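You operate a simulated robot arm through the tools that you are given. There is no shell and no other tool. Be economical: measure what you need, move in short steps, check, and stop when the job is done.

You are at the controls of a simulated robot arm. One attempt, no reset.

Task
Change the short cross-bar in the panel for the one the panel drawing names.
Fine: park the arm and shut the orange clamp first; the short cross-bar goes in the grey tray.

The check looks at the end state, three seconds after you hand in, the way a careful person would. Anything else that was tipped, shoved, dropped, spilled or broken makes it a failure.

Robot
A 7-joint arm with a vacuum gripper, on a carriage that runs on a rail from [21, 1621] to [-11, -859] (x, y) and turns from 2.443 to 8.255 rad about z. Base frame: it is fixed where the carriage stands at the start and does not move with it; the origin is on the floor, on the carriage's upright axis, x ahead of it, y to its left, z up; the surface under the hand at the start is at about z = 860. Units: mm, rad, N and s.
With the tool pointing down near the work surface it reaches from about 340 to 740 mm from the robot's upright axis, wherever it stands. Its first joint turns from -2.897 to 2.897 rad. Places, roughly: gap near the orange clamp [600, -200, 900]; inside of the grey tray [600, -800, 900]; orange clamp [400, -300, 1000]; riveter arm [800, -200, 1100]. Payload 1.06 kg.
Tool frame: the origin (TCP) lies in the middle of the cups' lips, and z points out of the cups. The gripper has 1 cup of 24 mm across, covering 24 by 24 mm (tool x, y); the bellows give 8 mm. With the vacuum on, a cup seals on a smooth face that it is pressed against (1 to 4 N); it does not hold porous or soft things. The pull reaches 23 N.
Orientation is that of the tool frame in the base frame, as a unit quaternion [x, y, z, w]. With the cups facing straight down, the tool's x points along the base's -x, its y along +y and its z along -z.

Tools
- The arm moves only by the tool drive_tool. Its argument "rows" is a list of rows, each a list of 7 numbers: the shift along the base's x, y, z in mm, then the turn, a rotation vector about the base's x, y, z in rad, then the vacuum: 1 switches it on, 0 off. In form: [[tx, ty, tz, rx, ry, rz, vacuum], ...]. A call has 1 to 12 rows; each row shifts and turns the commanded pose from where the row before left it. Rows are played at 5 a second. More than 50 mm and 0.15 rad between two rows, or a gripper value outside its range, and nothing of the call is played. Where a pose cannot be reached the arm comes as near as it can. A force on the tool above 60 N (or 10 N above the force at the start of the call, whichever is more), or a blocked arm, ends the call early, and 0.2 s more pass. The pull builds up within a second once a cup has sealed. Time passes only in rows, and 0.2 s behind the last, so rows that do not move give it time. It gives the time, the measured TCP pose, the force on the tool (base axes) and the pull of the vacuum at its end, in the units of the frame above (readings bear some noise), with the torque about the TCP (base axes, N m) and any sound that the robot's microphone picked up, and new pictures: "pictures" is both (left out), scene, wrist or none.
- Cameras (640 x 400 px; columns grow to the right, rows downward): "scene" is now at [8.5, 102, 1569]; the picture's right is [-0.61, -0.79, 0.00], its down [-0.52, 0.40, -0.76] and it looks along [0.60, -0.46, -0.65] (base axes); focal length 288 px, centre (320, 200). "wrist" rides on the gripper at [78, 19, -96] in the tool frame; the picture's right is [-0.24, 0.97, 0.00], its down [-0.71, -0.17, -0.69] and it looks along [-0.67, -0.16, 0.73] (tool axes); focal length 243 px, centre (320, 200). There is no depth. A picture from a camera that has moved, and an enlarged one, comes with that camera's place and axes in the base frame and with its lens.
- lift_body(by): slides the trunk up (or, below 0, down) by that many mm; the arm and the scene camera ride with it, the base frame stays. It gives what a move gives, with no picture.
- drive_base(legs): drives the robot by 1 to 6 legs, each [ahead, left, turn to the left] in mm, mm and rad, along the robot's own axes; the way and the turn of a leg run together, so that a leg with both is an arc; at most 1500 mm and 3.142 rad a leg. The arm and the cameras ride along, it lands a little off, and it stops where it bumps. It keeps to its track: a leg is cut to what the track allows. It gives what a move gives, and a new picture of the scene camera.
- turn_head(pan, tilt): turns the head with the scene camera to pan (to the left, within 2.705 rad either way) and tilt (down, from -0.506 to 1.204), counted from straight ahead of the robot. It gives what a move gives, and a new picture of the scene camera.
- zoom(camera, box): a new picture of the part [left, top, right, bottom] of that camera's present view, enlarged. The clock stands still meanwhile.
- job_done(): hands the job in; it is judged then, once.

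Go step by step. Nothing tells you exact positions but the pictures and the camera data: compare them with the known pose of the tool, close in by small moves and look again before you grip or let go. The budget is 120 turns and 260 pictures, counting those below and the enlarged ones. Unless the task says otherwise, let go and move clear before handing in, and close with one line.

The tools are called after "Emit:" as name(argument=value, ...) on one line, values as JSON. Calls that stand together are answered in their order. drive_tool: Moves the arm, as the interface text tells. Its arguments: {"type":"object","properties":{"rows":{"type":"array","items":{"type":"array","items":{"type":"number"}}},"pictures":{"type":"string","enum":["both","scene","wrist","none"]}},"required":["rows"]} The other tools are called the same way: lift_body (by) slides the trunk up or down; drive_base (legs) drives the base; turn_head (pan, tilt) turns the head that bears the scene camera; zoom (camera, box) takes an enlarged picture of a part of a camera's view; job_done () hands the job in.

At the start:

```text
clock: 0.0
tcp_pos: [320.7, -209.2, 1313.3]
ee_rot: [-0.001, 1.0, 0.001, -0.001]
ft_force: [-0.4, 0.6, -0.2]
wrist_torque: [0.02, 0.03, -0.02]
pull: 0.1
trunk travel left (down, up): [-500.0, 90.0]
robot x, y, heading: [-3.5, -2.3, 0.0]
head pan, tilt: [-0.656, 0.709]
```

scene: 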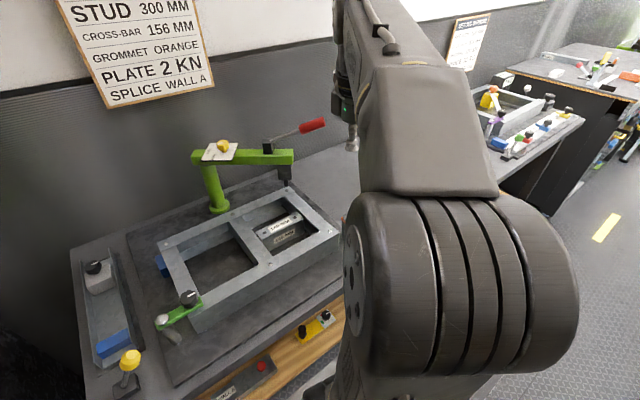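
wrist: 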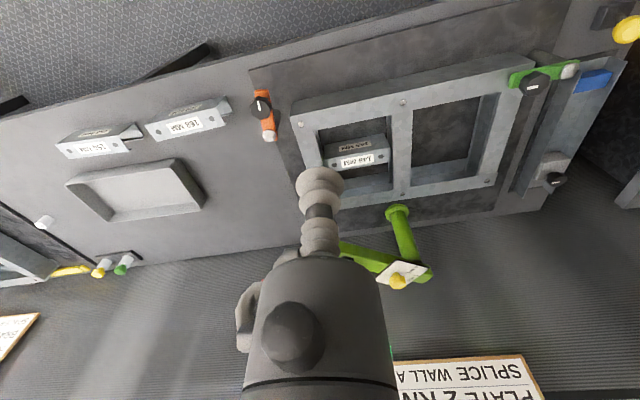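

I see the panel frame with a labelled bar in its right gap, two more bars near the tray, and a drawing that says CROSS-BAR 156 MM. I'll take enlarged views to read labels first.

Emit:
zoom(camera="wrist", box=[40, 70, 240, 195])

Emit:
zoom(camera="wrist", box=[240, 70, 440, 195])

Emit:
zoom(camera="scene", box=[50, 0, 250, 125])

Emit:
zoom(camera="scene", box=[140, 130, 380, 280])

Emit:
turn_head(pan=-1.2, tilt=0.709)

```text
3.20 times, centred on (140, 132) of wrist
camera zoom: at [242.8, -188.9, 1406.5], right [0.23, 0.97, 0.0], down [0.71, -0.17, 0.69], along [0.67, -0.16, -0.73], focal length 776 px, centre (896, 416)
```

zoom: 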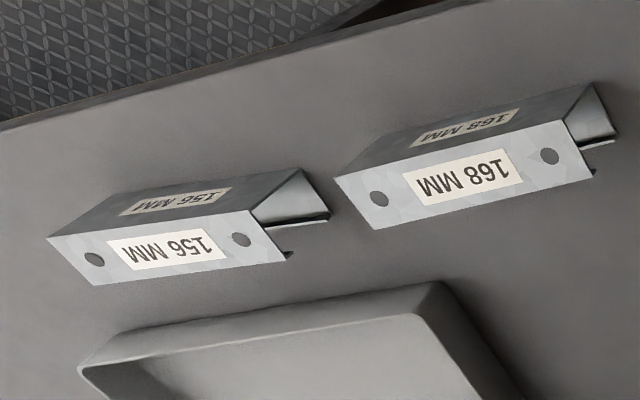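

```text
3.20 times, centred on (340, 132) of wrist
camera zoom: at [242.8, -188.9, 1406.5], right [0.23, 0.97, 0.0], down [0.71, -0.17, 0.69], along [0.67, -0.16, -0.73], focal length 776 px, centre (256, 416)
```

zoom: 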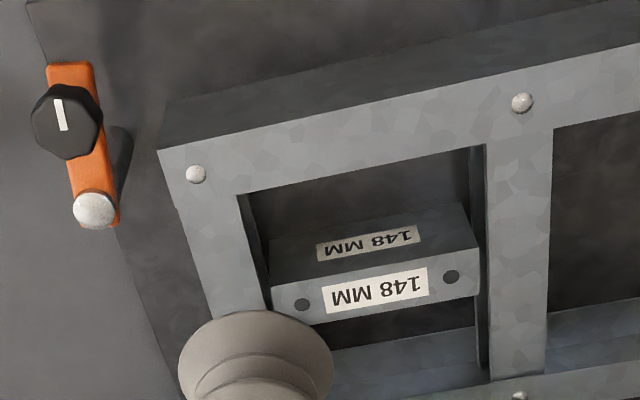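

```text
3.20 times, centred on (150, 62) of scene
camera zoom: at [8.5, 102.0, 1569.0], right [-0.61, -0.79, 0.0], down [-0.52, 0.4, -0.76], along [0.6, -0.46, -0.65], focal length 921 px, centre (864, 640)
```

zoom: 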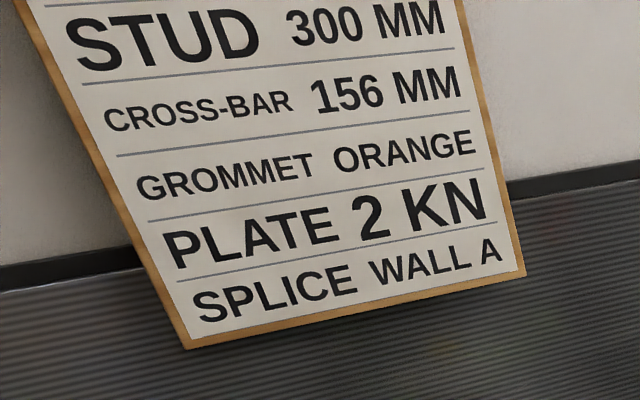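

```text
2.67 times, centred on (260, 205) of scene
camera zoom: at [8.5, 102.0, 1569.0], right [-0.61, -0.79, 0.0], down [-0.52, 0.4, -0.76], along [0.6, -0.46, -0.65], focal length 767 px, centre (480, 187)
```

zoom: 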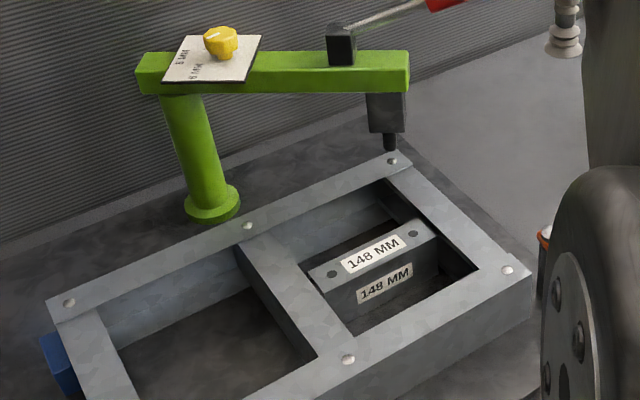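

```text
clock: 1.0
tcp_pos: [320.8, -209.9, 1313.3]
ee_rot: [-0.001, 1.0, 0.0, 0.0]
ft_force: [0.1, -0.7, -0.2]
wrist_torque: [0.01, 0.01, -0.02]
pull: 0.0
trunk travel left (down, up): [-500.0, 90.0]
robot x, y, heading: [-3.9, -0.9, 0.003]
head pan, tilt: [-1.201, 0.709]
camera scene: at [-27.9, 74.8, 1569.0], right [-0.93, -0.36, 0.0], down [-0.24, 0.61, -0.76], along [0.28, -0.71, -0.65], focal length 288 px, centre (320, 200)
```

scene: 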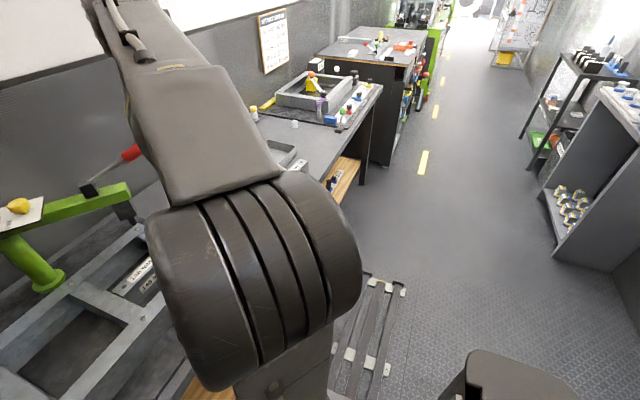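

The panel asks for 156 mm; the installed bar says 148 mm, with its top centre at about (573, -176, 938). Now I look closer at the clamps and the riveter arm.

Emit:
zoom(camera="wrist", box=[480, 40, 640, 140])

Emit:
zoom(camera="wrist", box=[320, 190, 480, 290])

Emit:
drive_tool(rows=[[-10, -40, -40, 0, 0, 0, 0], [-10, -40, -40, 0, 0, 0, 0], [0, -40, -40, 0, 0, 0, 0], [0, 0, -40, 0, 0, 0, 0]])

Emit:
turn_head(pan=-0.5, tilt=0.6)

```text
4.00 times, centred on (560, 90) of wrist
camera zoom: at [242.8, -188.9, 1406.5], right [0.23, 0.97, 0.0], down [0.71, -0.17, 0.69], along [0.67, -0.16, -0.73], focal length 970 px, centre (-640, 640)
```

zoom: 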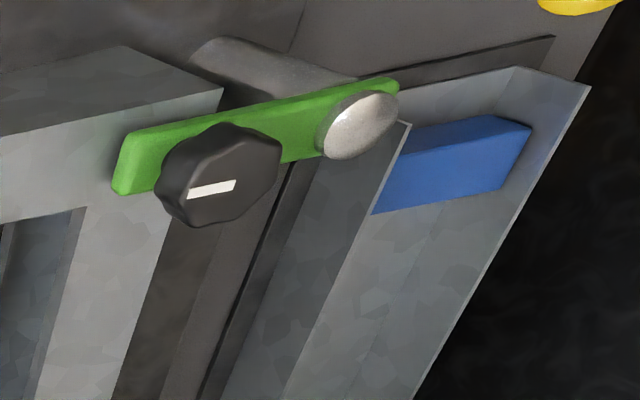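

```text
4.00 times, centred on (400, 240) of wrist
camera zoom: at [242.8, -188.9, 1406.5], right [0.23, 0.97, 0.0], down [0.71, -0.17, 0.69], along [0.67, -0.16, -0.73], focal length 970 px, centre (0, 40)
```

zoom: 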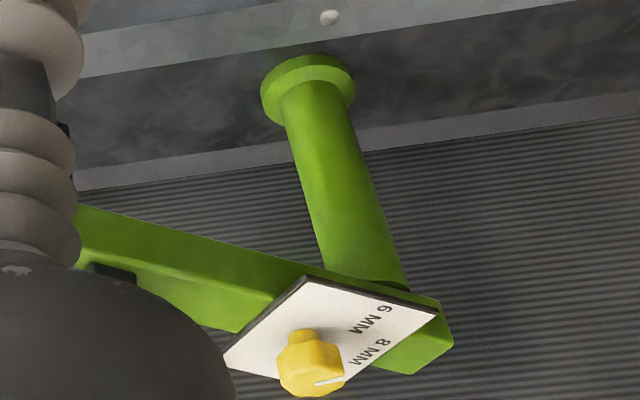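

```text
refused: row 1 steps farther than a row can; nothing moved
```

```text
clock: 2.0
tcp_pos: [321.0, -208.9, 1312.6]
ee_rot: [-0.001, 1.0, 0.0, 0.0]
ft_force: [0.7, 0.7, 0.3]
wrist_torque: [0.04, -0.01, 0.01]
pull: 0.0
trunk travel left (down, up): [-500.0, 90.0]
robot x, y, heading: [-0.9, 4.4, -0.002]
head pan, tilt: [-0.499, 0.6]
camera scene: at [19.0, 111.3, 1578.4], right [-0.48, -0.88, 0.0], down [-0.5, 0.27, -0.82], along [0.72, -0.4, -0.57], focal length 288 px, centre (320, 200)
```

scene: 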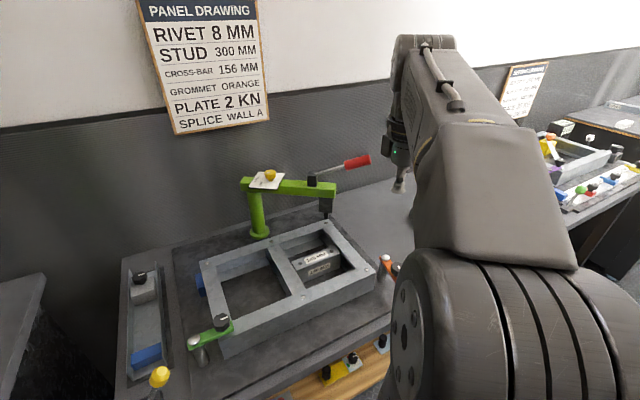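

The green clamp (shut) shows how it works: the metal dome is the post pivot and the black knob end lies over the frame. The orange one is swung off. I lower for a closer look.

Emit:
drive_tool(rows=[[0, -30, -35, 0, 0, 0, 0], [0, -30, -35, 0, 0, 0, 0], [-10, -30, -35, 0, 0, 0, 0], [-10, -20, -35, 0, 0, 0, 0]])

Emit:
zoom(camera="scene", box=[230, 140, 390, 240])

```text
clock: 3.0
tcp_pos: [299.0, -321.6, 1174.3]
ee_rot: [-0.001, 1.0, 0.0, 0.0]
ft_force: [0.7, -0.1, 0.1]
wrist_torque: [0.01, -0.03, 0.03]
pull: 0.0
trunk travel left (down, up): [-500.0, 90.0]
robot x, y, heading: [1.5, -0.6, -0.001]
head pan, tilt: [-0.499, 0.6]
camera scene: at [19.0, 111.1, 1578.4], right [-0.48, -0.88, 0.0], down [-0.5, 0.27, -0.83], along [0.72, -0.39, -0.56], focal length 288 px, centre (320, 200)
camera wrist: at [220.6, -301.7, 1266.9], right [0.23, 0.97, 0.0], down [0.71, -0.17, 0.69], along [0.67, -0.16, -0.73], focal length 243 px, centre (320, 200)
```

scene: 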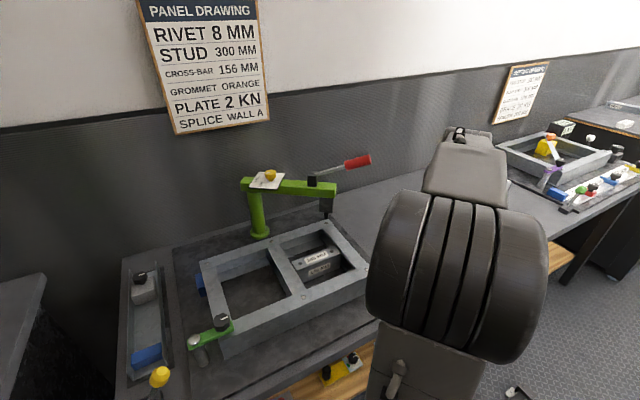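
wrist: 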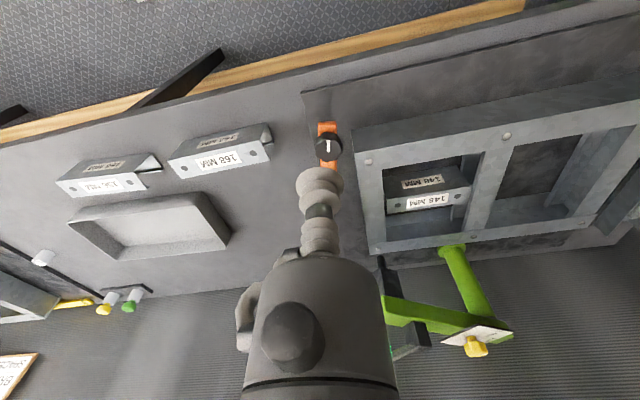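

```text
4.00 times, centred on (310, 190) of scene
camera zoom: at [19.0, 111.1, 1578.4], right [-0.48, -0.88, 0.0], down [-0.5, 0.27, -0.83], along [0.72, -0.39, -0.56], focal length 1151 px, centre (360, 240)
```

zoom: 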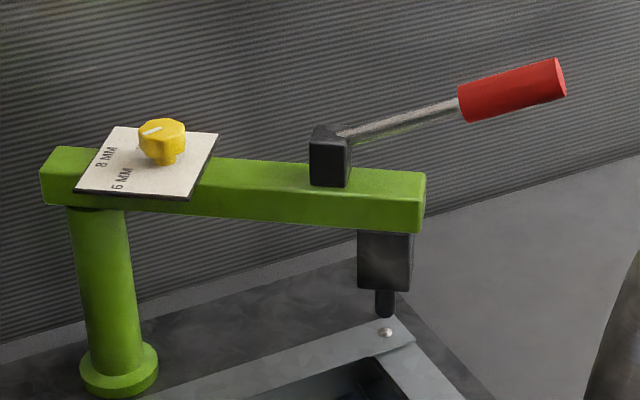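

Orange clamp: the knob is at about (386, -329, 989) and the pivot dome at about (451, -341), so shutting it means swinging the knob about 90° over the frame corner. I move above the knob and check with pictures.

Emit:
drive_tool(rows=[[22, -2, -35, 0, 0, 0, 0], [22, -2, -35, 0, 0, 0, 0], [22, -2, -30, 0, 0, 0, 0], [21, -2, -24, 0, 0, 0, 0]])

Emit:
zoom(camera="wrist", box=[240, 70, 400, 170])

```text
clock: 4.0
tcp_pos: [384.9, -324.8, 1050.1]
ee_rot: [0.0, 1.0, 0.001, 0.001]
ft_force: [-0.3, 0.3, -0.9]
wrist_torque: [-0.01, 0.02, 0.02]
pull: 0.0
trunk travel left (down, up): [-500.0, 90.0]
robot x, y, heading: [1.2, -1.3, 0.004]
head pan, tilt: [-0.499, 0.6]
camera scene: at [19.1, 111.2, 1578.4], right [-0.48, -0.88, 0.0], down [-0.5, 0.27, -0.83], along [0.72, -0.4, -0.57], focal length 288 px, centre (320, 200)
camera wrist: at [307.8, -304.6, 1142.7], right [0.23, 0.97, 0.0], down [0.71, -0.17, 0.69], along [0.67, -0.16, -0.73], focal length 243 px, centre (320, 200)
```

scene: 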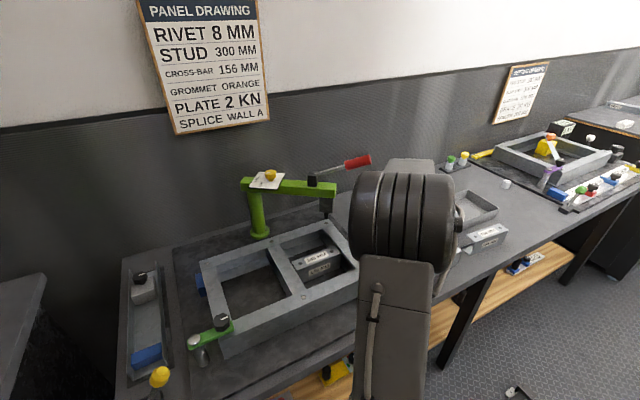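
wrist: 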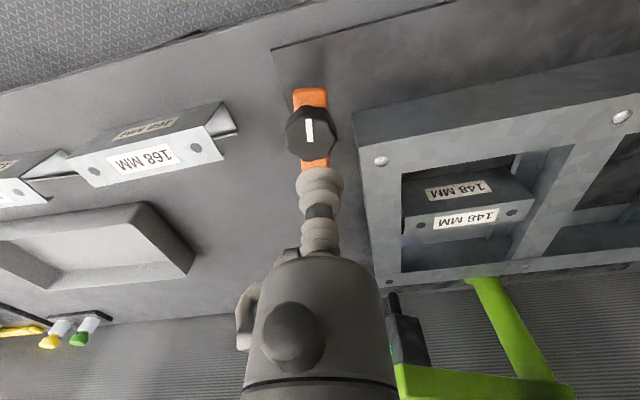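

```text
4.00 times, centred on (320, 120) of wrist
camera zoom: at [307.8, -304.6, 1142.7], right [0.23, 0.97, 0.0], down [0.71, -0.17, 0.69], along [0.67, -0.16, -0.73], focal length 970 px, centre (320, 520)
```

zoom: 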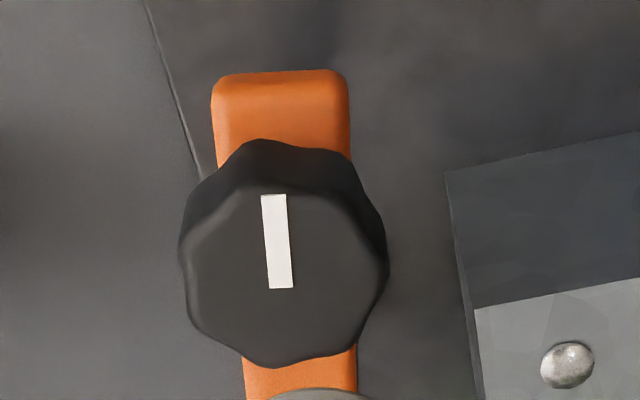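

The knob's flat top is around (391, -332, 980). I descend gently with vacuum on.

Emit:
drive_tool(rows=[[3, -3, -20, 0, 0, 0, 0], [3, -3, -20, 0, 0, 0, 0]], pictures="wrist")

Emit:
zoom(camera="wrist", box=[240, 80, 400, 220])

```text
clock: 4.6
tcp_pos: [393.4, -332.3, 1008.7]
ee_rot: [0.0, 1.0, 0.0, 0.0]
ft_force: [-1.1, -0.2, -0.3]
wrist_torque: [0.0, 0.0, 0.01]
pull: 0.1
trunk travel left (down, up): [-500.0, 90.0]
robot x, y, heading: [-3.3, 2.5, 0.001]
head pan, tilt: [-0.499, 0.6]
camera wrist: at [316.5, -312.2, 1102.1], right [0.23, 0.97, 0.0], down [0.71, -0.17, 0.68], along [0.67, -0.16, -0.73], focal length 243 px, centre (320, 200)
```

wrist: 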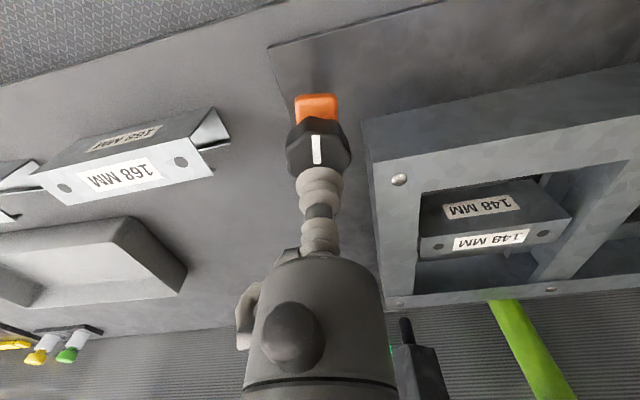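

```text
2.86 times, centred on (320, 150) of wrist
camera zoom: at [316.5, -312.2, 1102.1], right [0.23, 0.97, 0.0], down [0.71, -0.17, 0.68], along [0.67, -0.16, -0.73], focal length 693 px, centre (320, 343)
```

zoom: 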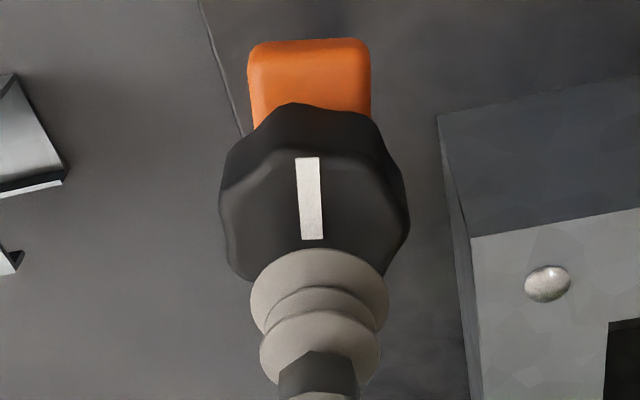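

The cup is aligned over the knob within a few mm. I descend in small steps, vacuum on.

Emit:
drive_tool(rows=[[-2, 0, -8, 0, 0, 0, 1], [-2, 1, -6, 0, 0, 0, 1], [0, 0, -4, 0, 0, 0, 1], [0, 0, -3, 0, 0, 0, 1], [0, 0, -3, 0, 0, 0, 1]], pictures="wrist")

Emit:
zoom(camera="wrist", box=[240, 80, 400, 220])

```text
clock: 5.8
tcp_pos: [389.7, -331.5, 985.9]
ee_rot: [-0.002, 1.0, -0.002, 0.002]
ft_force: [13.0, 5.5, 24.6]
wrist_torque: [-0.03, 0.24, -0.35]
pull: 23.0
trunk travel left (down, up): [-500.0, 90.0]
robot x, y, heading: [-2.1, -3.8, -0.008]
head pan, tilt: [-0.499, 0.6]
camera wrist: at [312.6, -311.2, 1079.7], right [0.23, 0.97, 0.0], down [0.71, -0.17, 0.69], along [0.67, -0.16, -0.73], focal length 243 px, centre (320, 200)
```

wrist: 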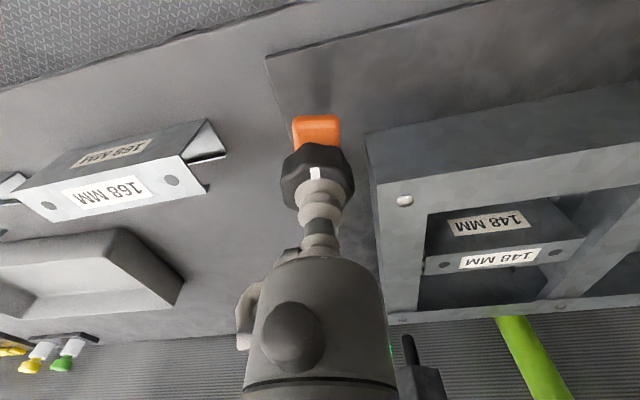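

```text
2.86 times, centred on (320, 150) of wrist
camera zoom: at [312.6, -311.2, 1079.7], right [0.23, 0.97, 0.0], down [0.71, -0.17, 0.69], along [0.67, -0.16, -0.73], focal length 693 px, centre (320, 343)
```

zoom: 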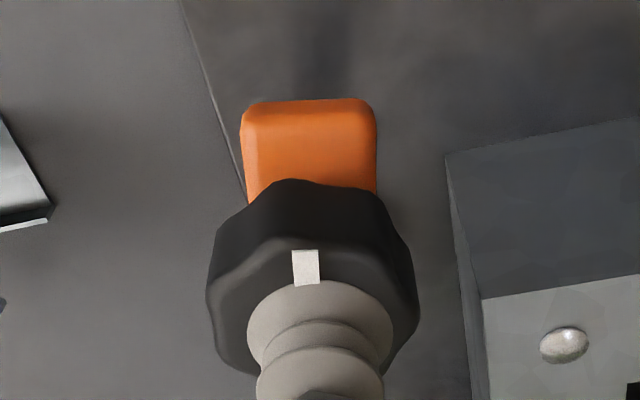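

The cup has sealed on the knob (pull 23 N). I relieve the press and swing the first part of the arc clockwise about the pivot.

Emit:
drive_tool(rows=[[0, 0, 3, 0, 0, 0, 1], [0, 0, 1, 0, 0, 0, 1], [1.8, 8.8, 0, 0, 0, -0.148, 1], [3.0, 8.4, 0, 0, 0, -0.148, 1], [4.3, 7.9, 0, 0, 0, -0.148, 1]])

```text
clock: 7.0
tcp_pos: [399.2, -306.9, 987.6]
ee_rot: [0.222, 0.975, 0.0, -0.001]
ft_force: [-3.4, -1.5, -5.4]
wrist_torque: [0.02, 0.02, -0.15]
pull: 23.1
trunk travel left (down, up): [-500.0, 90.0]
robot x, y, heading: [0.8, -0.8, 0.004]
head pan, tilt: [-0.499, 0.6]
camera scene: at [18.8, 111.0, 1578.3], right [-0.48, -0.88, 0.0], down [-0.5, 0.27, -0.83], along [0.72, -0.4, -0.56], focal length 288 px, centre (320, 200)
camera wrist: at [337.5, -255.6, 1082.1], right [0.63, 0.77, 0.0], down [0.57, -0.46, 0.68], along [0.53, -0.43, -0.73], focal length 243 px, centre (320, 200)
```

scene: 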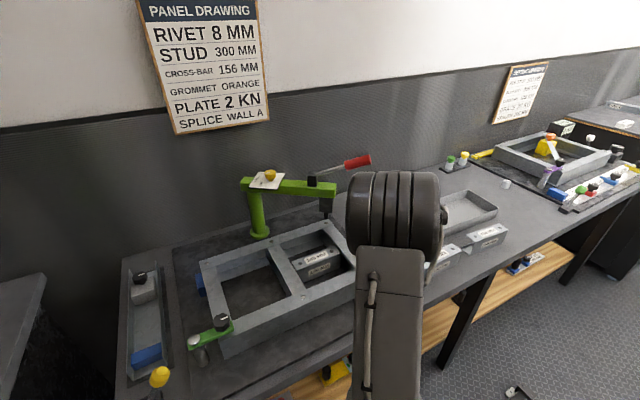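
wrist: 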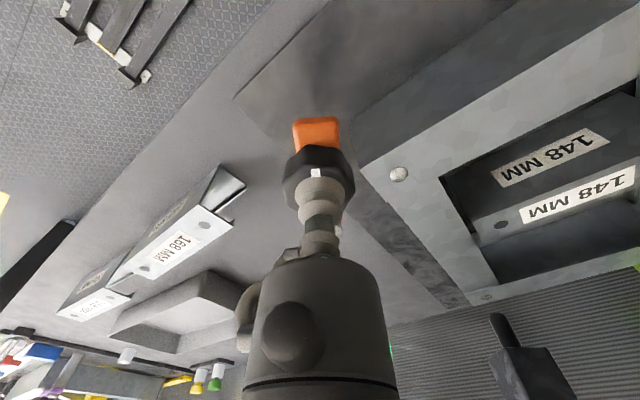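

The clamp follows. I continue the arc towards the frame corner.

Emit:
drive_tool(rows=[[5.5, 7.1, 0, 0, 0, -0.148, 1], [6.4, 6.2, 0, 0, 0, -0.148, 1], [7.3, 5.2, 0, 0, 0, -0.148, 1], [8.0, 4.1, 0, 0, 0, -0.148, 1]])

```text
clock: 8.0
tcp_pos: [426.5, -285.9, 989.2]
ee_rot: [0.496, 0.868, 0.0, 0.001]
ft_force: [5.2, -8.1, -3.1]
wrist_torque: [0.11, 0.08, 0.1]
pull: 22.6
trunk travel left (down, up): [-500.0, 90.0]
robot x, y, heading: [2.7, -3.2, 0.005]
head pan, tilt: [-0.499, 0.6]
camera scene: at [19.7, 110.2, 1578.5], right [-0.48, -0.88, 0.0], down [-0.5, 0.27, -0.82], along [0.72, -0.39, -0.57], focal length 288 px, centre (320, 200)
camera wrist: at [402.9, -206.9, 1083.2], right [0.96, 0.29, 0.0], down [0.21, -0.7, 0.69], along [0.2, -0.66, -0.73], focal length 243 px, centre (320, 200)
```

scene: 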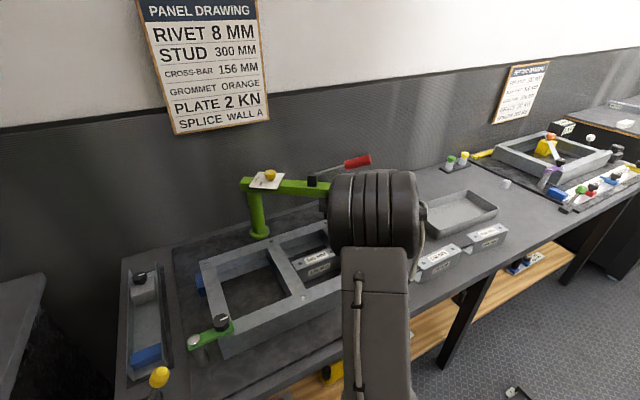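
wrist: 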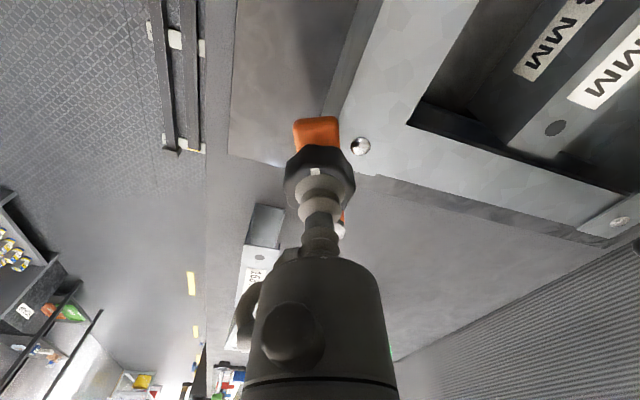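

The knob is now over the frame edge. Two more steps, keeping slightly lower in y to ease the side force.

Emit:
drive_tool(rows=[[8.6, 1.2, 0, 0, 0, -0.148, 1], [8.9, 0.0, 0, 0, 0, -0.148, 1]])

Emit:
zoom(camera="wrist", box=[240, 80, 400, 220])

```text
clock: 8.6
tcp_pos: [443.8, -280.5, 989.3]
ee_rot: [0.618, 0.786, 0.0, -0.001]
ft_force: [-0.3, 7.0, 4.7]
wrist_torque: [-0.02, -0.01, 0.04]
pull: 23.2
trunk travel left (down, up): [-500.0, 90.0]
robot x, y, heading: [1.1, 0.5, 0.003]
head pan, tilt: [-0.499, 0.6]
camera scene: at [18.6, 112.6, 1578.4], right [-0.48, -0.88, 0.0], down [-0.5, 0.27, -0.83], along [0.72, -0.4, -0.56], focal length 288 px, centre (320, 200)
camera wrist: at [443.9, -198.9, 1083.4], right [1.0, 0.0, 0.0], down [0.0, -0.73, 0.68], along [0.0, -0.68, -0.73], focal length 243 px, centre (320, 200)
```

scene: 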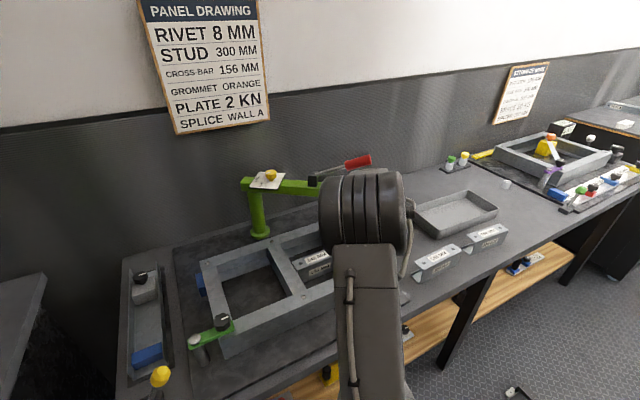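
wrist: 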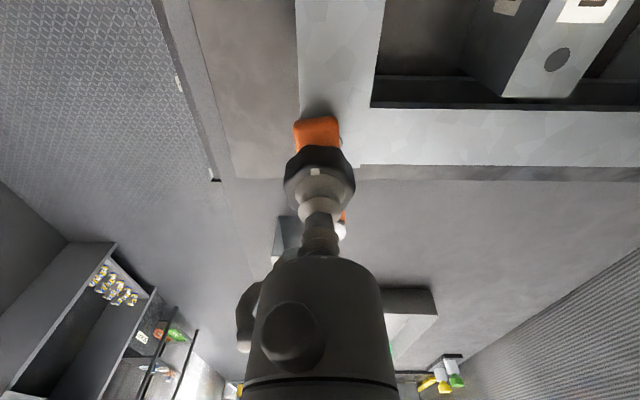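

```text
2.86 times, centred on (320, 150) of wrist
camera zoom: at [443.9, -198.9, 1083.4], right [1.0, 0.0, 0.0], down [0.0, -0.73, 0.68], along [0.0, -0.68, -0.73], focal length 693 px, centre (320, 343)
```

zoom: 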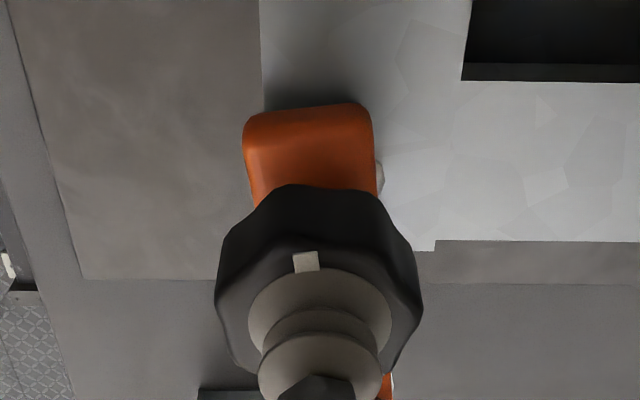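

The clamp lies about straight over the frame edge. I check for a stop by going a little further along the arc.

Emit:
drive_tool(rows=[[8.9, -1.0, 0, 0, 0, -0.148, 1], [0, 0, 0, 0, 0, 0, 1]], pictures="wrist")

Emit:
zoom(camera="scene", box=[170, 290, 270, 360])

```text
clock: 9.2
tcp_pos: [452.8, -282.6, 989.8]
ee_rot: [0.674, 0.739, 0.0, 0.0]
ft_force: [-1.4, 13.3, 6.5]
wrist_torque: [-0.17, 0.01, -0.02]
pull: 23.1
trunk travel left (down, up): [-500.0, 90.0]
robot x, y, heading: [-2.9, -2.5, -0.001]
head pan, tilt: [-0.499, 0.6]
camera wrist: at [464.4, -200.9, 1083.8], right [0.99, -0.15, 0.0], down [-0.11, -0.72, 0.69], along [-0.1, -0.68, -0.73], focal length 243 px, centre (320, 200)
```

wrist: 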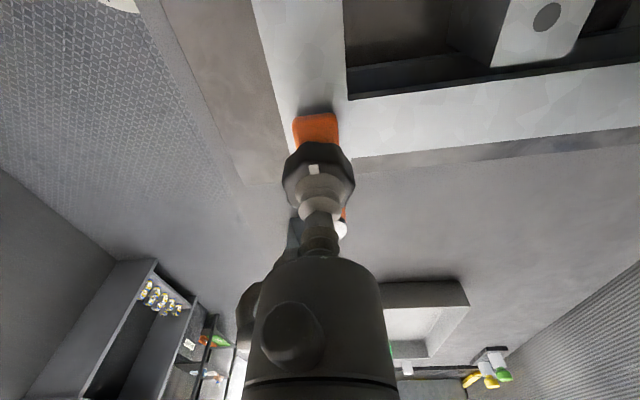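

```text
5.71 times, centred on (220, 325) of scene
camera zoom: at [18.5, 113.4, 1578.3], right [-0.48, -0.88, 0.0], down [-0.5, 0.27, -0.83], along [0.72, -0.4, -0.56], focal length 1644 px, centre (891, -514)
```

zoom: 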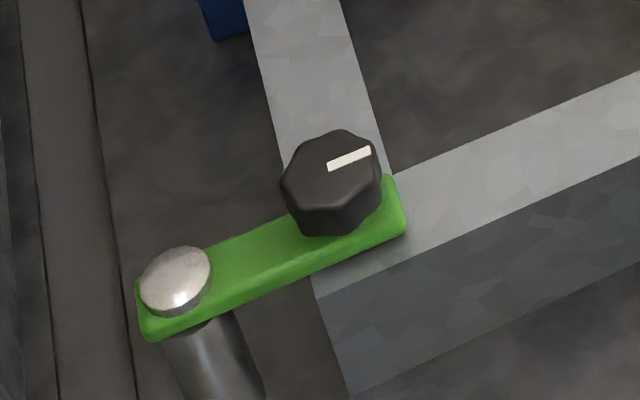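

The clamp bar is now parallel to the green one's shut pose (pointing along +y). I relieve side force, release and lift to look.

Emit:
drive_tool(rows=[[2, 2, 0, 0, 0, -0.04, 1], [0, 0, 0, 0, 0, 0, 0], [0, 0, 0, 0, 0, 0, 0], [0, 0, 0, 0, 0, 0, 0], [0, 0, 3, 0, 0, 0, 0], [0, 0, 20, 0, 0, 0, 0], [0, 0, 45, 0, 0, 0, 0], [0, 20, 40, 0, 0, 0, 0], [0, 20, 40, 0, 0, 0, 0], [0, 20, 40, 0, 0, 0, 0]])

Emit:
zoom(camera="wrist", box=[220, 50, 420, 200])

```text
clock: 11.4
tcp_pos: [453.3, -222.8, 1181.0]
ee_rot: [0.688, 0.726, -0.001, 0.0]
ft_force: [0.1, 0.7, 0.0]
wrist_torque: [-0.03, -0.02, -0.02]
pull: 0.1
trunk travel left (down, up): [-500.0, 90.0]
robot x, y, heading: [0.1, 1.2, 0.003]
head pan, tilt: [-0.499, 0.6]
camera scene: at [18.9, 111.4, 1578.3], right [-0.48, -0.88, 0.0], down [-0.5, 0.27, -0.83], along [0.72, -0.4, -0.56], focal length 288 px, centre (320, 200)
camera wrist: at [469.2, -141.6, 1274.4], right [0.98, -0.18, 0.0], down [-0.13, -0.72, 0.69], along [-0.13, -0.67, -0.73], focal length 243 px, centre (320, 200)
```

scene: 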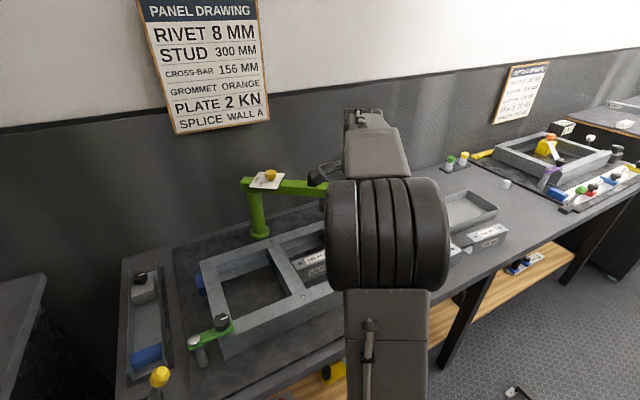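
wrist: 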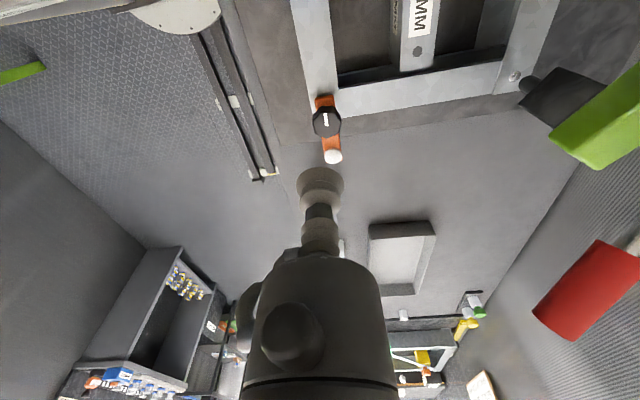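

```text
2.67 times, centred on (320, 125) of wrist
camera zoom: at [469.2, -141.6, 1274.4], right [0.98, -0.18, 0.0], down [-0.13, -0.72, 0.69], along [-0.13, -0.67, -0.73], focal length 647 px, centre (320, 400)
```

zoom: 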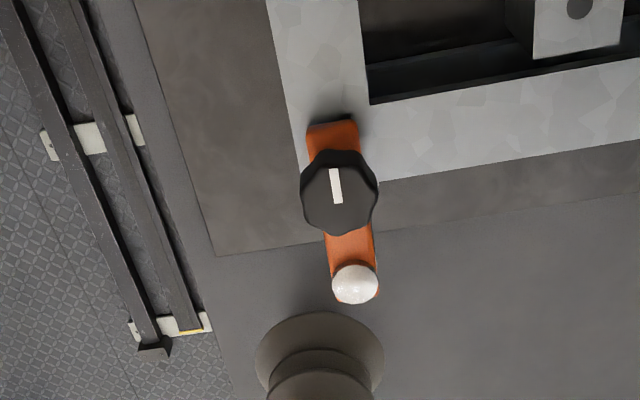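

The orange clamp is shut, parallel with the frame's end rail. Next the riveter arm: I turn the tool back and look at its pivot and surroundings.

Emit:
drive_tool(rows=[[-5, 5, 25, 0, 0, 0.15, 0], [-5, 5, 25, 0, 0, 0.15, 0], [-5, 5, 25, 0, 0, 0.15, 0], [-5, 5, 25, 0, 0, 0.15, 0], [-5, 5, 25, 0, 0, 0.15, 0], [-5, 5, 15, 0, 0, 0.15, 0], [-5, 5, 10, 0, 0, 0.15, 0], [-5, 5, 0, 0, 0, 0.15, 0], [-5, 0, 0, 0, 0, 0.15, 0], [-5, 0, 0, 0, 0, 0.15, 0]])

Emit:
zoom(camera="wrist", box=[300, 150, 600, 340])

```text
clock: 13.6
tcp_pos: [403.9, -181.7, 1327.3]
ee_rot: [0.01, 1.0, 0.0, 0.0]
ft_force: [0.4, 0.5, 0.5]
wrist_torque: [-0.01, 0.0, 0.0]
pull: 0.0
trunk travel left (down, up): [-500.0, 90.0]
robot x, y, heading: [0.1, -1.8, -0.001]
head pan, tilt: [-0.499, 0.6]
camera scene: at [18.9, 111.3, 1578.4], right [-0.48, -0.88, 0.0], down [-0.5, 0.27, -0.83], along [0.72, -0.4, -0.56], focal length 288 px, centre (320, 200)
camera wrist: at [326.5, -160.2, 1420.9], right [0.25, 0.97, 0.0], down [0.7, -0.18, 0.69], along [0.66, -0.17, -0.73], focal length 243 px, centre (320, 200)
```

scene: 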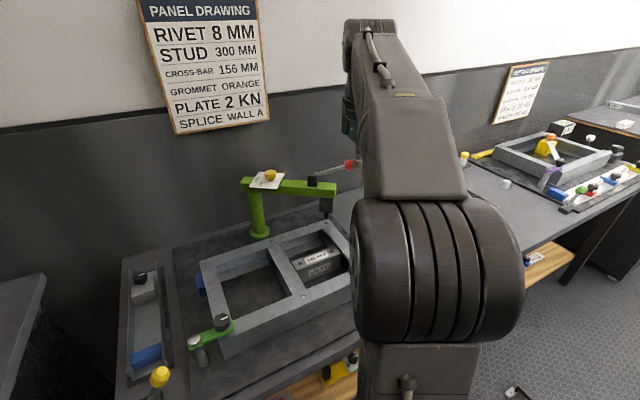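
wrist: 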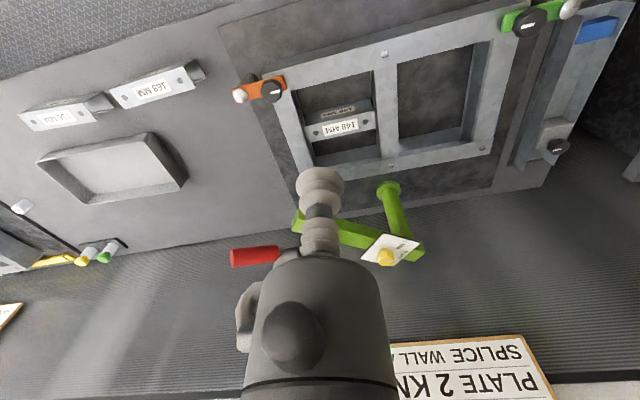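

```text
2.11 times, centred on (450, 245) of wrist
camera zoom: at [326.5, -160.2, 1420.9], right [0.25, 0.97, 0.0], down [0.7, -0.18, 0.69], along [0.66, -0.17, -0.73], focal length 511 px, centre (46, 105)
```

zoom: 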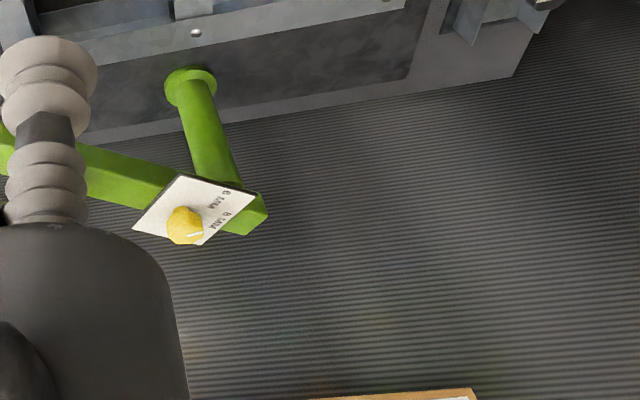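

The riveter column stands at about (832, -75); its beam (z ≈ 1077) reaches to about (690, -313), over the panel's far corner. I'll push it with the cup horizontally from the panel side, swinging it counter-clockwise toward the wall; first I tilt the tool forward.

Emit:
drive_tool(rows=[[18, 9, -12, 0, -0.143, 0, 0], [18, 9, -12, 0, -0.143, 0, 0], [18, 9, -12, 0, -0.143, 0, 0], [18, 9, -12, 0, -0.143, 0, 0], [18, 9, -12, 0, -0.143, 0, 0], [18, 9, -12, 0, -0.143, 0, 0], [18, 9, -12, 0, -0.143, 0, 0], [18, 9, -12, 0, -0.143, 0, 0], [18, 9, -12, 0, -0.143, 0, 0], [18, 9, -12, 0, -0.143, 0, 0], [18, 9, -12, 0, -0.141, 0, 0]])

```text
clock: 16.0
tcp_pos: [604.5, -83.0, 1193.9]
ee_rot: [0.007, 0.707, 0.006, 0.707]
ft_force: [0.6, 0.2, -0.7]
wrist_torque: [-0.02, 0.02, -0.05]
pull: 0.1
trunk travel left (down, up): [-500.0, 90.0]
robot x, y, heading: [-0.8, 0.2, -0.005]
head pan, tilt: [-0.499, 0.6]
camera scene: at [19.1, 111.3, 1578.4], right [-0.48, -0.88, 0.0], down [-0.5, 0.27, -0.83], along [0.72, -0.4, -0.57], focal length 288 px, centre (320, 200)
camera wrist: at [508.9, -61.7, 1114.8], right [0.0, 0.97, 0.25], down [-0.69, -0.18, 0.7], along [0.73, -0.17, 0.66], focal length 243 px, centre (320, 200)
```

scene: 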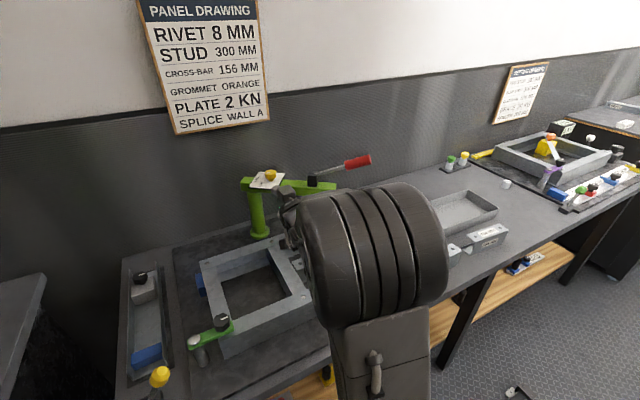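
wrist: 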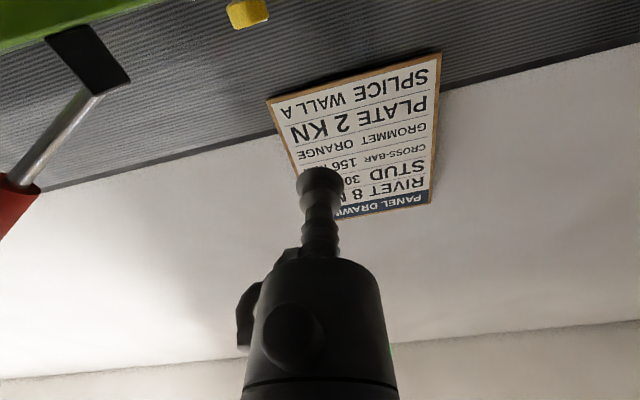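

Tilt works and everything is clear. I yaw toward the beam's normal and come down to beam height, staying 60 mm off.

Emit:
drive_tool(rows=[[20, -15, -27, 0, 0, -0.135, 0], [20, -15, -27, 0, 0, -0.135, 0], [20, -15, -27, 0, 0, -0.135, 0], [20, -15, -27, 0, 0, -0.135, 0]])

Emit:
zoom(camera="scene", box=[220, 140, 380, 240])

```text
clock: 17.0
tcp_pos: [616.5, -86.4, 1170.2]
ee_rot: [0.011, 0.715, -0.01, 0.699]
ft_force: [1.0, -0.3, -0.2]
wrist_torque: [-0.02, 0.03, 0.01]
pull: 0.1
out of reach, approached as far as the arm can: row 1, 2, 3, 4
trunk travel left (down, up): [-500.0, 90.0]
robot x, y, heading: [-1.5, 1.9, 0.004]
head pan, tilt: [-0.499, 0.6]
camera scene: at [19.0, 111.5, 1578.4], right [-0.48, -0.88, 0.0], down [-0.5, 0.27, -0.83], along [0.72, -0.4, -0.56], focal length 288 px, centre (320, 200)
camera wrist: at [520.8, -62.4, 1092.7], right [0.04, 0.97, 0.24], down [-0.67, -0.15, 0.72], along [0.74, -0.18, 0.65], focal length 243 px, centre (320, 200)
```

scene: 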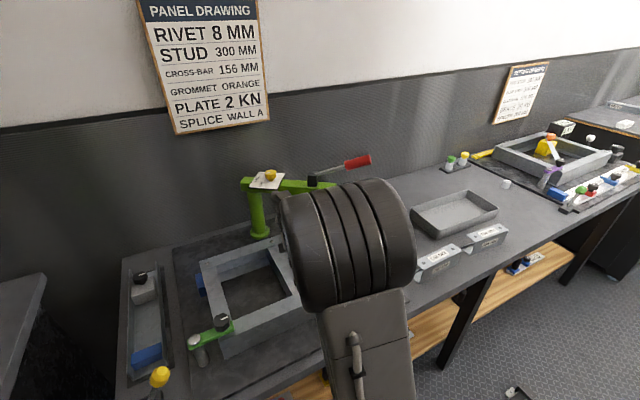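
wrist: 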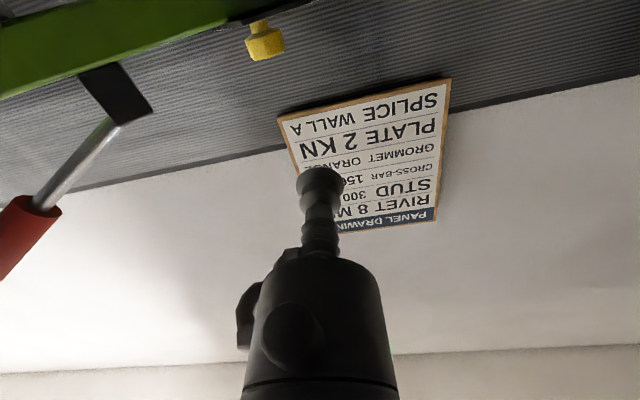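

```text
4.00 times, centred on (300, 190) of scene
camera zoom: at [19.0, 111.5, 1578.4], right [-0.48, -0.88, 0.0], down [-0.5, 0.27, -0.83], along [0.72, -0.4, -0.56], focal length 1151 px, centre (400, 240)
```

zoom: 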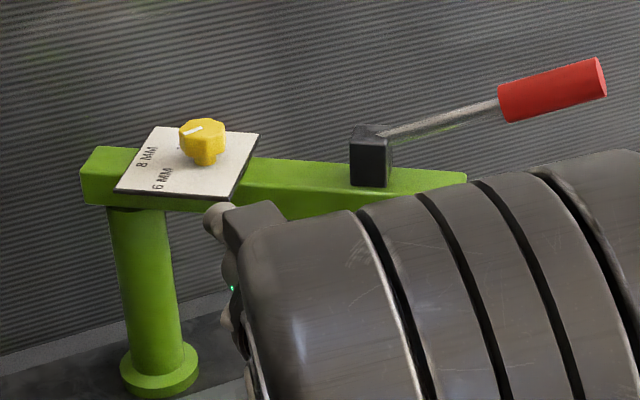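

The pose was out of reach, likely because the shoulder is too high for a horizontal tool. I raise the tool, then I'll lower the trunk.

Emit:
drive_tool(rows=[[0, 0, 40, 0, 0, 0, 0], [0, 0, 40, 0, 0, 0, 0], [0, 0, 40, 0, 0, 0, 0]], pictures="wrist")

```text
clock: 17.8
tcp_pos: [614.5, -86.5, 1290.0]
ee_rot: [0.011, 0.715, -0.01, 0.699]
ft_force: [-0.1, 0.4, 0.0]
wrist_torque: [-0.02, 0.03, 0.01]
pull: 0.0
trunk travel left (down, up): [-500.0, 90.0]
robot x, y, heading: [-4.5, 0.3, 0.002]
head pan, tilt: [-0.499, 0.6]
camera wrist: at [518.3, -63.0, 1212.8], right [0.04, 0.97, 0.24], down [-0.67, -0.15, 0.72], along [0.74, -0.19, 0.65], focal length 243 px, centre (320, 200)
```

wrist: 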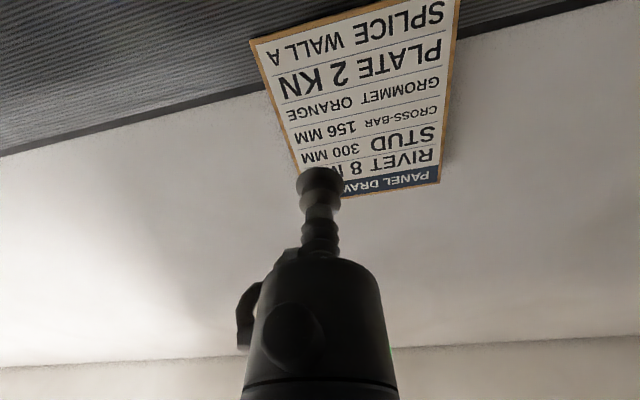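

Now I lower the trunk 190 mm so that the tool comes to beam height with better reach.

Emit:
lift_body(by=-190)

Emit:
drive_tool(rows=[[15, -12, -4, 0, -0.02, -0.12, 0], [15, -12, -4, 0, 0, -0.12, 0], [15, -12, -4, 0, 0, -0.12, 0], [15, -12, -4, 0, 0, -0.12, 0]])

```text
clock: 19.9
tcp_pos: [613.9, -86.7, 1100.1]
ee_rot: [0.011, 0.715, -0.01, 0.699]
ft_force: [-0.2, -0.5, 0.1]
wrist_torque: [-0.01, -0.01, -0.02]
pull: 0.0
trunk travel left (down, up): [-310.0, 280.0]
robot x, y, heading: [3.2, 2.7, 0.005]
head pan, tilt: [-0.499, 0.6]
```

```text
clock: 20.9
tcp_pos: [671.0, -134.5, 1070.4]
ee_rot: [0.17, 0.701, -0.149, 0.676]
ft_force: [-0.2, 0.0, 0.2]
wrist_torque: [-0.01, -0.01, -0.03]
pull: 0.2
out of reach, approached as far as the arm can: row 1
trunk travel left (down, up): [-310.0, 280.0]
robot x, y, heading: [-3.4, 1.4, -0.003]
head pan, tilt: [-0.499, 0.6]
camera scene: at [18.6, 111.3, 1388.4], right [-0.48, -0.88, 0.0], down [-0.5, 0.27, -0.83], along [0.72, -0.39, -0.56], focal length 288 px, centre (320, 200)
camera wrist: at [591.8, -70.7, 995.3], right [0.44, 0.86, 0.26], down [-0.67, 0.12, 0.73], along [0.6, -0.49, 0.63], focal length 243 px, centre (320, 200)
```

scene: 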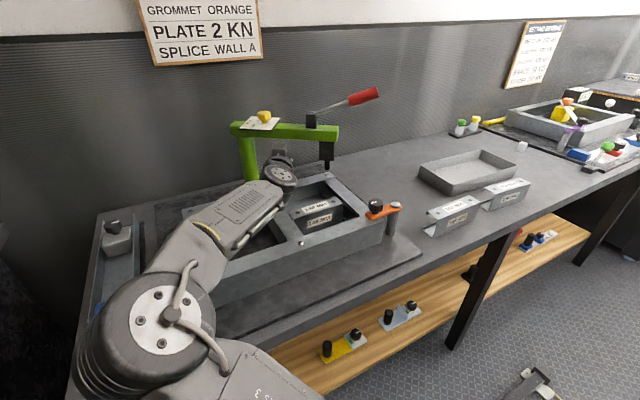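
wrist: 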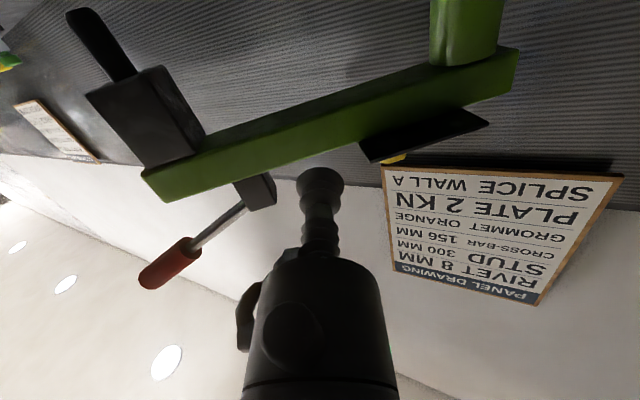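

The view is now clear: the cup faces the beam's side, about 85 mm off. I approach along the tool axis with the vacuum on.

Emit:
drive_tool(rows=[[27, -13, 4, 0, 0, -0.05, 0], [22, -11, 4, 0, 0, -0.04, 0], [8, -4, 1, 0, 0, 0, 1], [4, -2, 0, 0, 0, 0, 1]])

Emit:
zoom(camera="scene", box=[200, 90, 360, 190])

```text
clock: 21.9
tcp_pos: [732.2, -162.4, 1079.0]
ee_rot: [0.202, 0.693, -0.179, 0.668]
ft_force: [-0.5, 0.4, 0.1]
wrist_torque: [0.02, 0.01, 0.0]
pull: 0.1
trunk travel left (down, up): [-310.0, 280.0]
robot x, y, heading: [-0.1, 1.4, 0.001]
head pan, tilt: [-0.499, 0.6]
camera scene: at [19.0, 111.3, 1388.4], right [-0.48, -0.88, 0.0], down [-0.5, 0.27, -0.83], along [0.72, -0.4, -0.56], focal length 288 px, centre (320, 200)
camera wrist: at [660.0, -92.0, 1003.8], right [0.51, 0.82, 0.26], down [-0.66, 0.18, 0.73], along [0.56, -0.54, 0.63], focal length 243 px, centre (320, 200)
```

scene: 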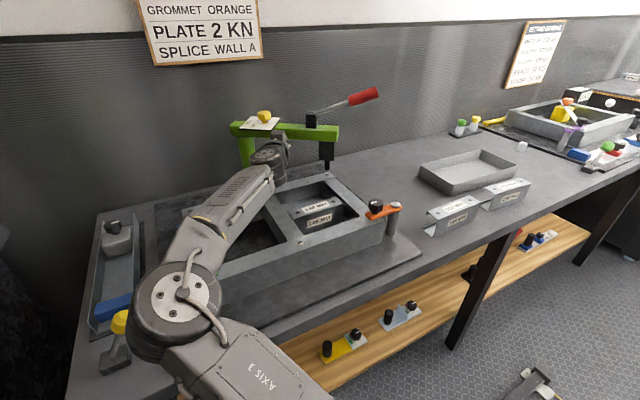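
wrist: 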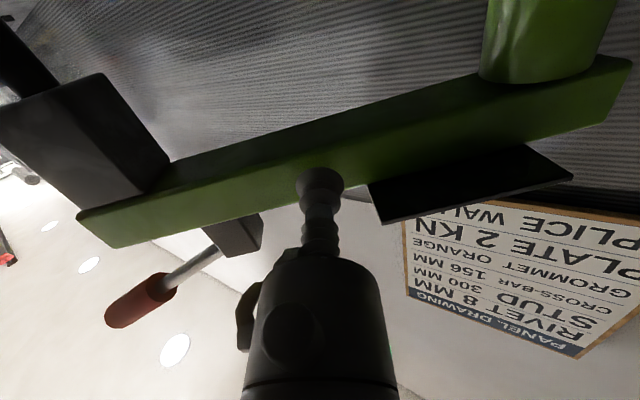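

```text
4.00 times, centred on (280, 140) of scene
camera zoom: at [19.0, 111.3, 1388.4], right [-0.48, -0.88, 0.0], down [-0.5, 0.27, -0.83], along [0.72, -0.4, -0.56], focal length 1151 px, centre (480, 440)
```

zoom: 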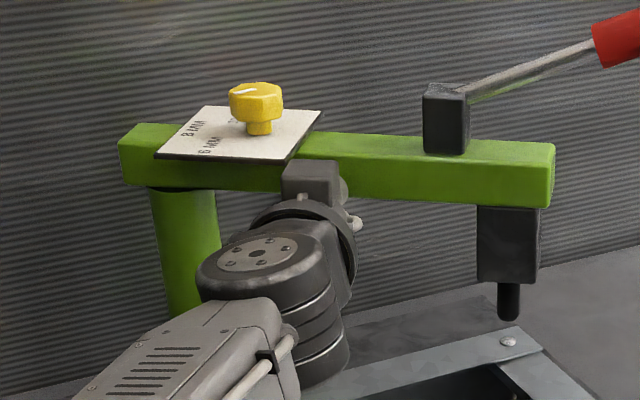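

Nearly touching; elbow is clear. I go on in small steps until the cup seals on the beam.

Emit:
drive_tool(rows=[[4, -2.3, 0, 0, 0, 0, 1], [4, -2.3, 0, 0, 0, 0, 1], [4, -2.3, 0, 0, 0, 0, 1], [3, -1.7, 0, 0, 0, 0, 1], [3, -1.7, 0, 0, 0, 0, 1]], pictures="wrist")

```text
clock: 23.1
tcp_pos: [752.0, -174.8, 1077.4]
ee_rot: [0.201, 0.694, -0.179, 0.668]
ft_force: [-5.9, 3.3, -10.2]
wrist_torque: [-0.18, -0.13, 0.06]
pull: 23.0
trunk travel left (down, up): [-310.0, 280.0]
robot x, y, heading: [0.6, 2.4, 0.005]
head pan, tilt: [-0.499, 0.6]
camera wrist: at [678.8, -104.5, 1002.8], right [0.51, 0.82, 0.25], down [-0.65, 0.18, 0.73], along [0.56, -0.54, 0.63], focal length 243 px, centre (320, 200)
```

wrist: 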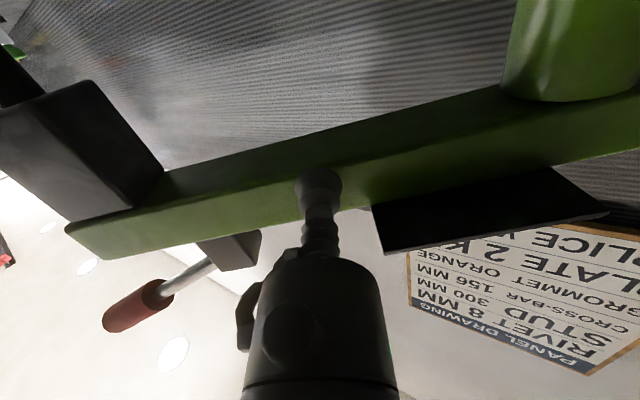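

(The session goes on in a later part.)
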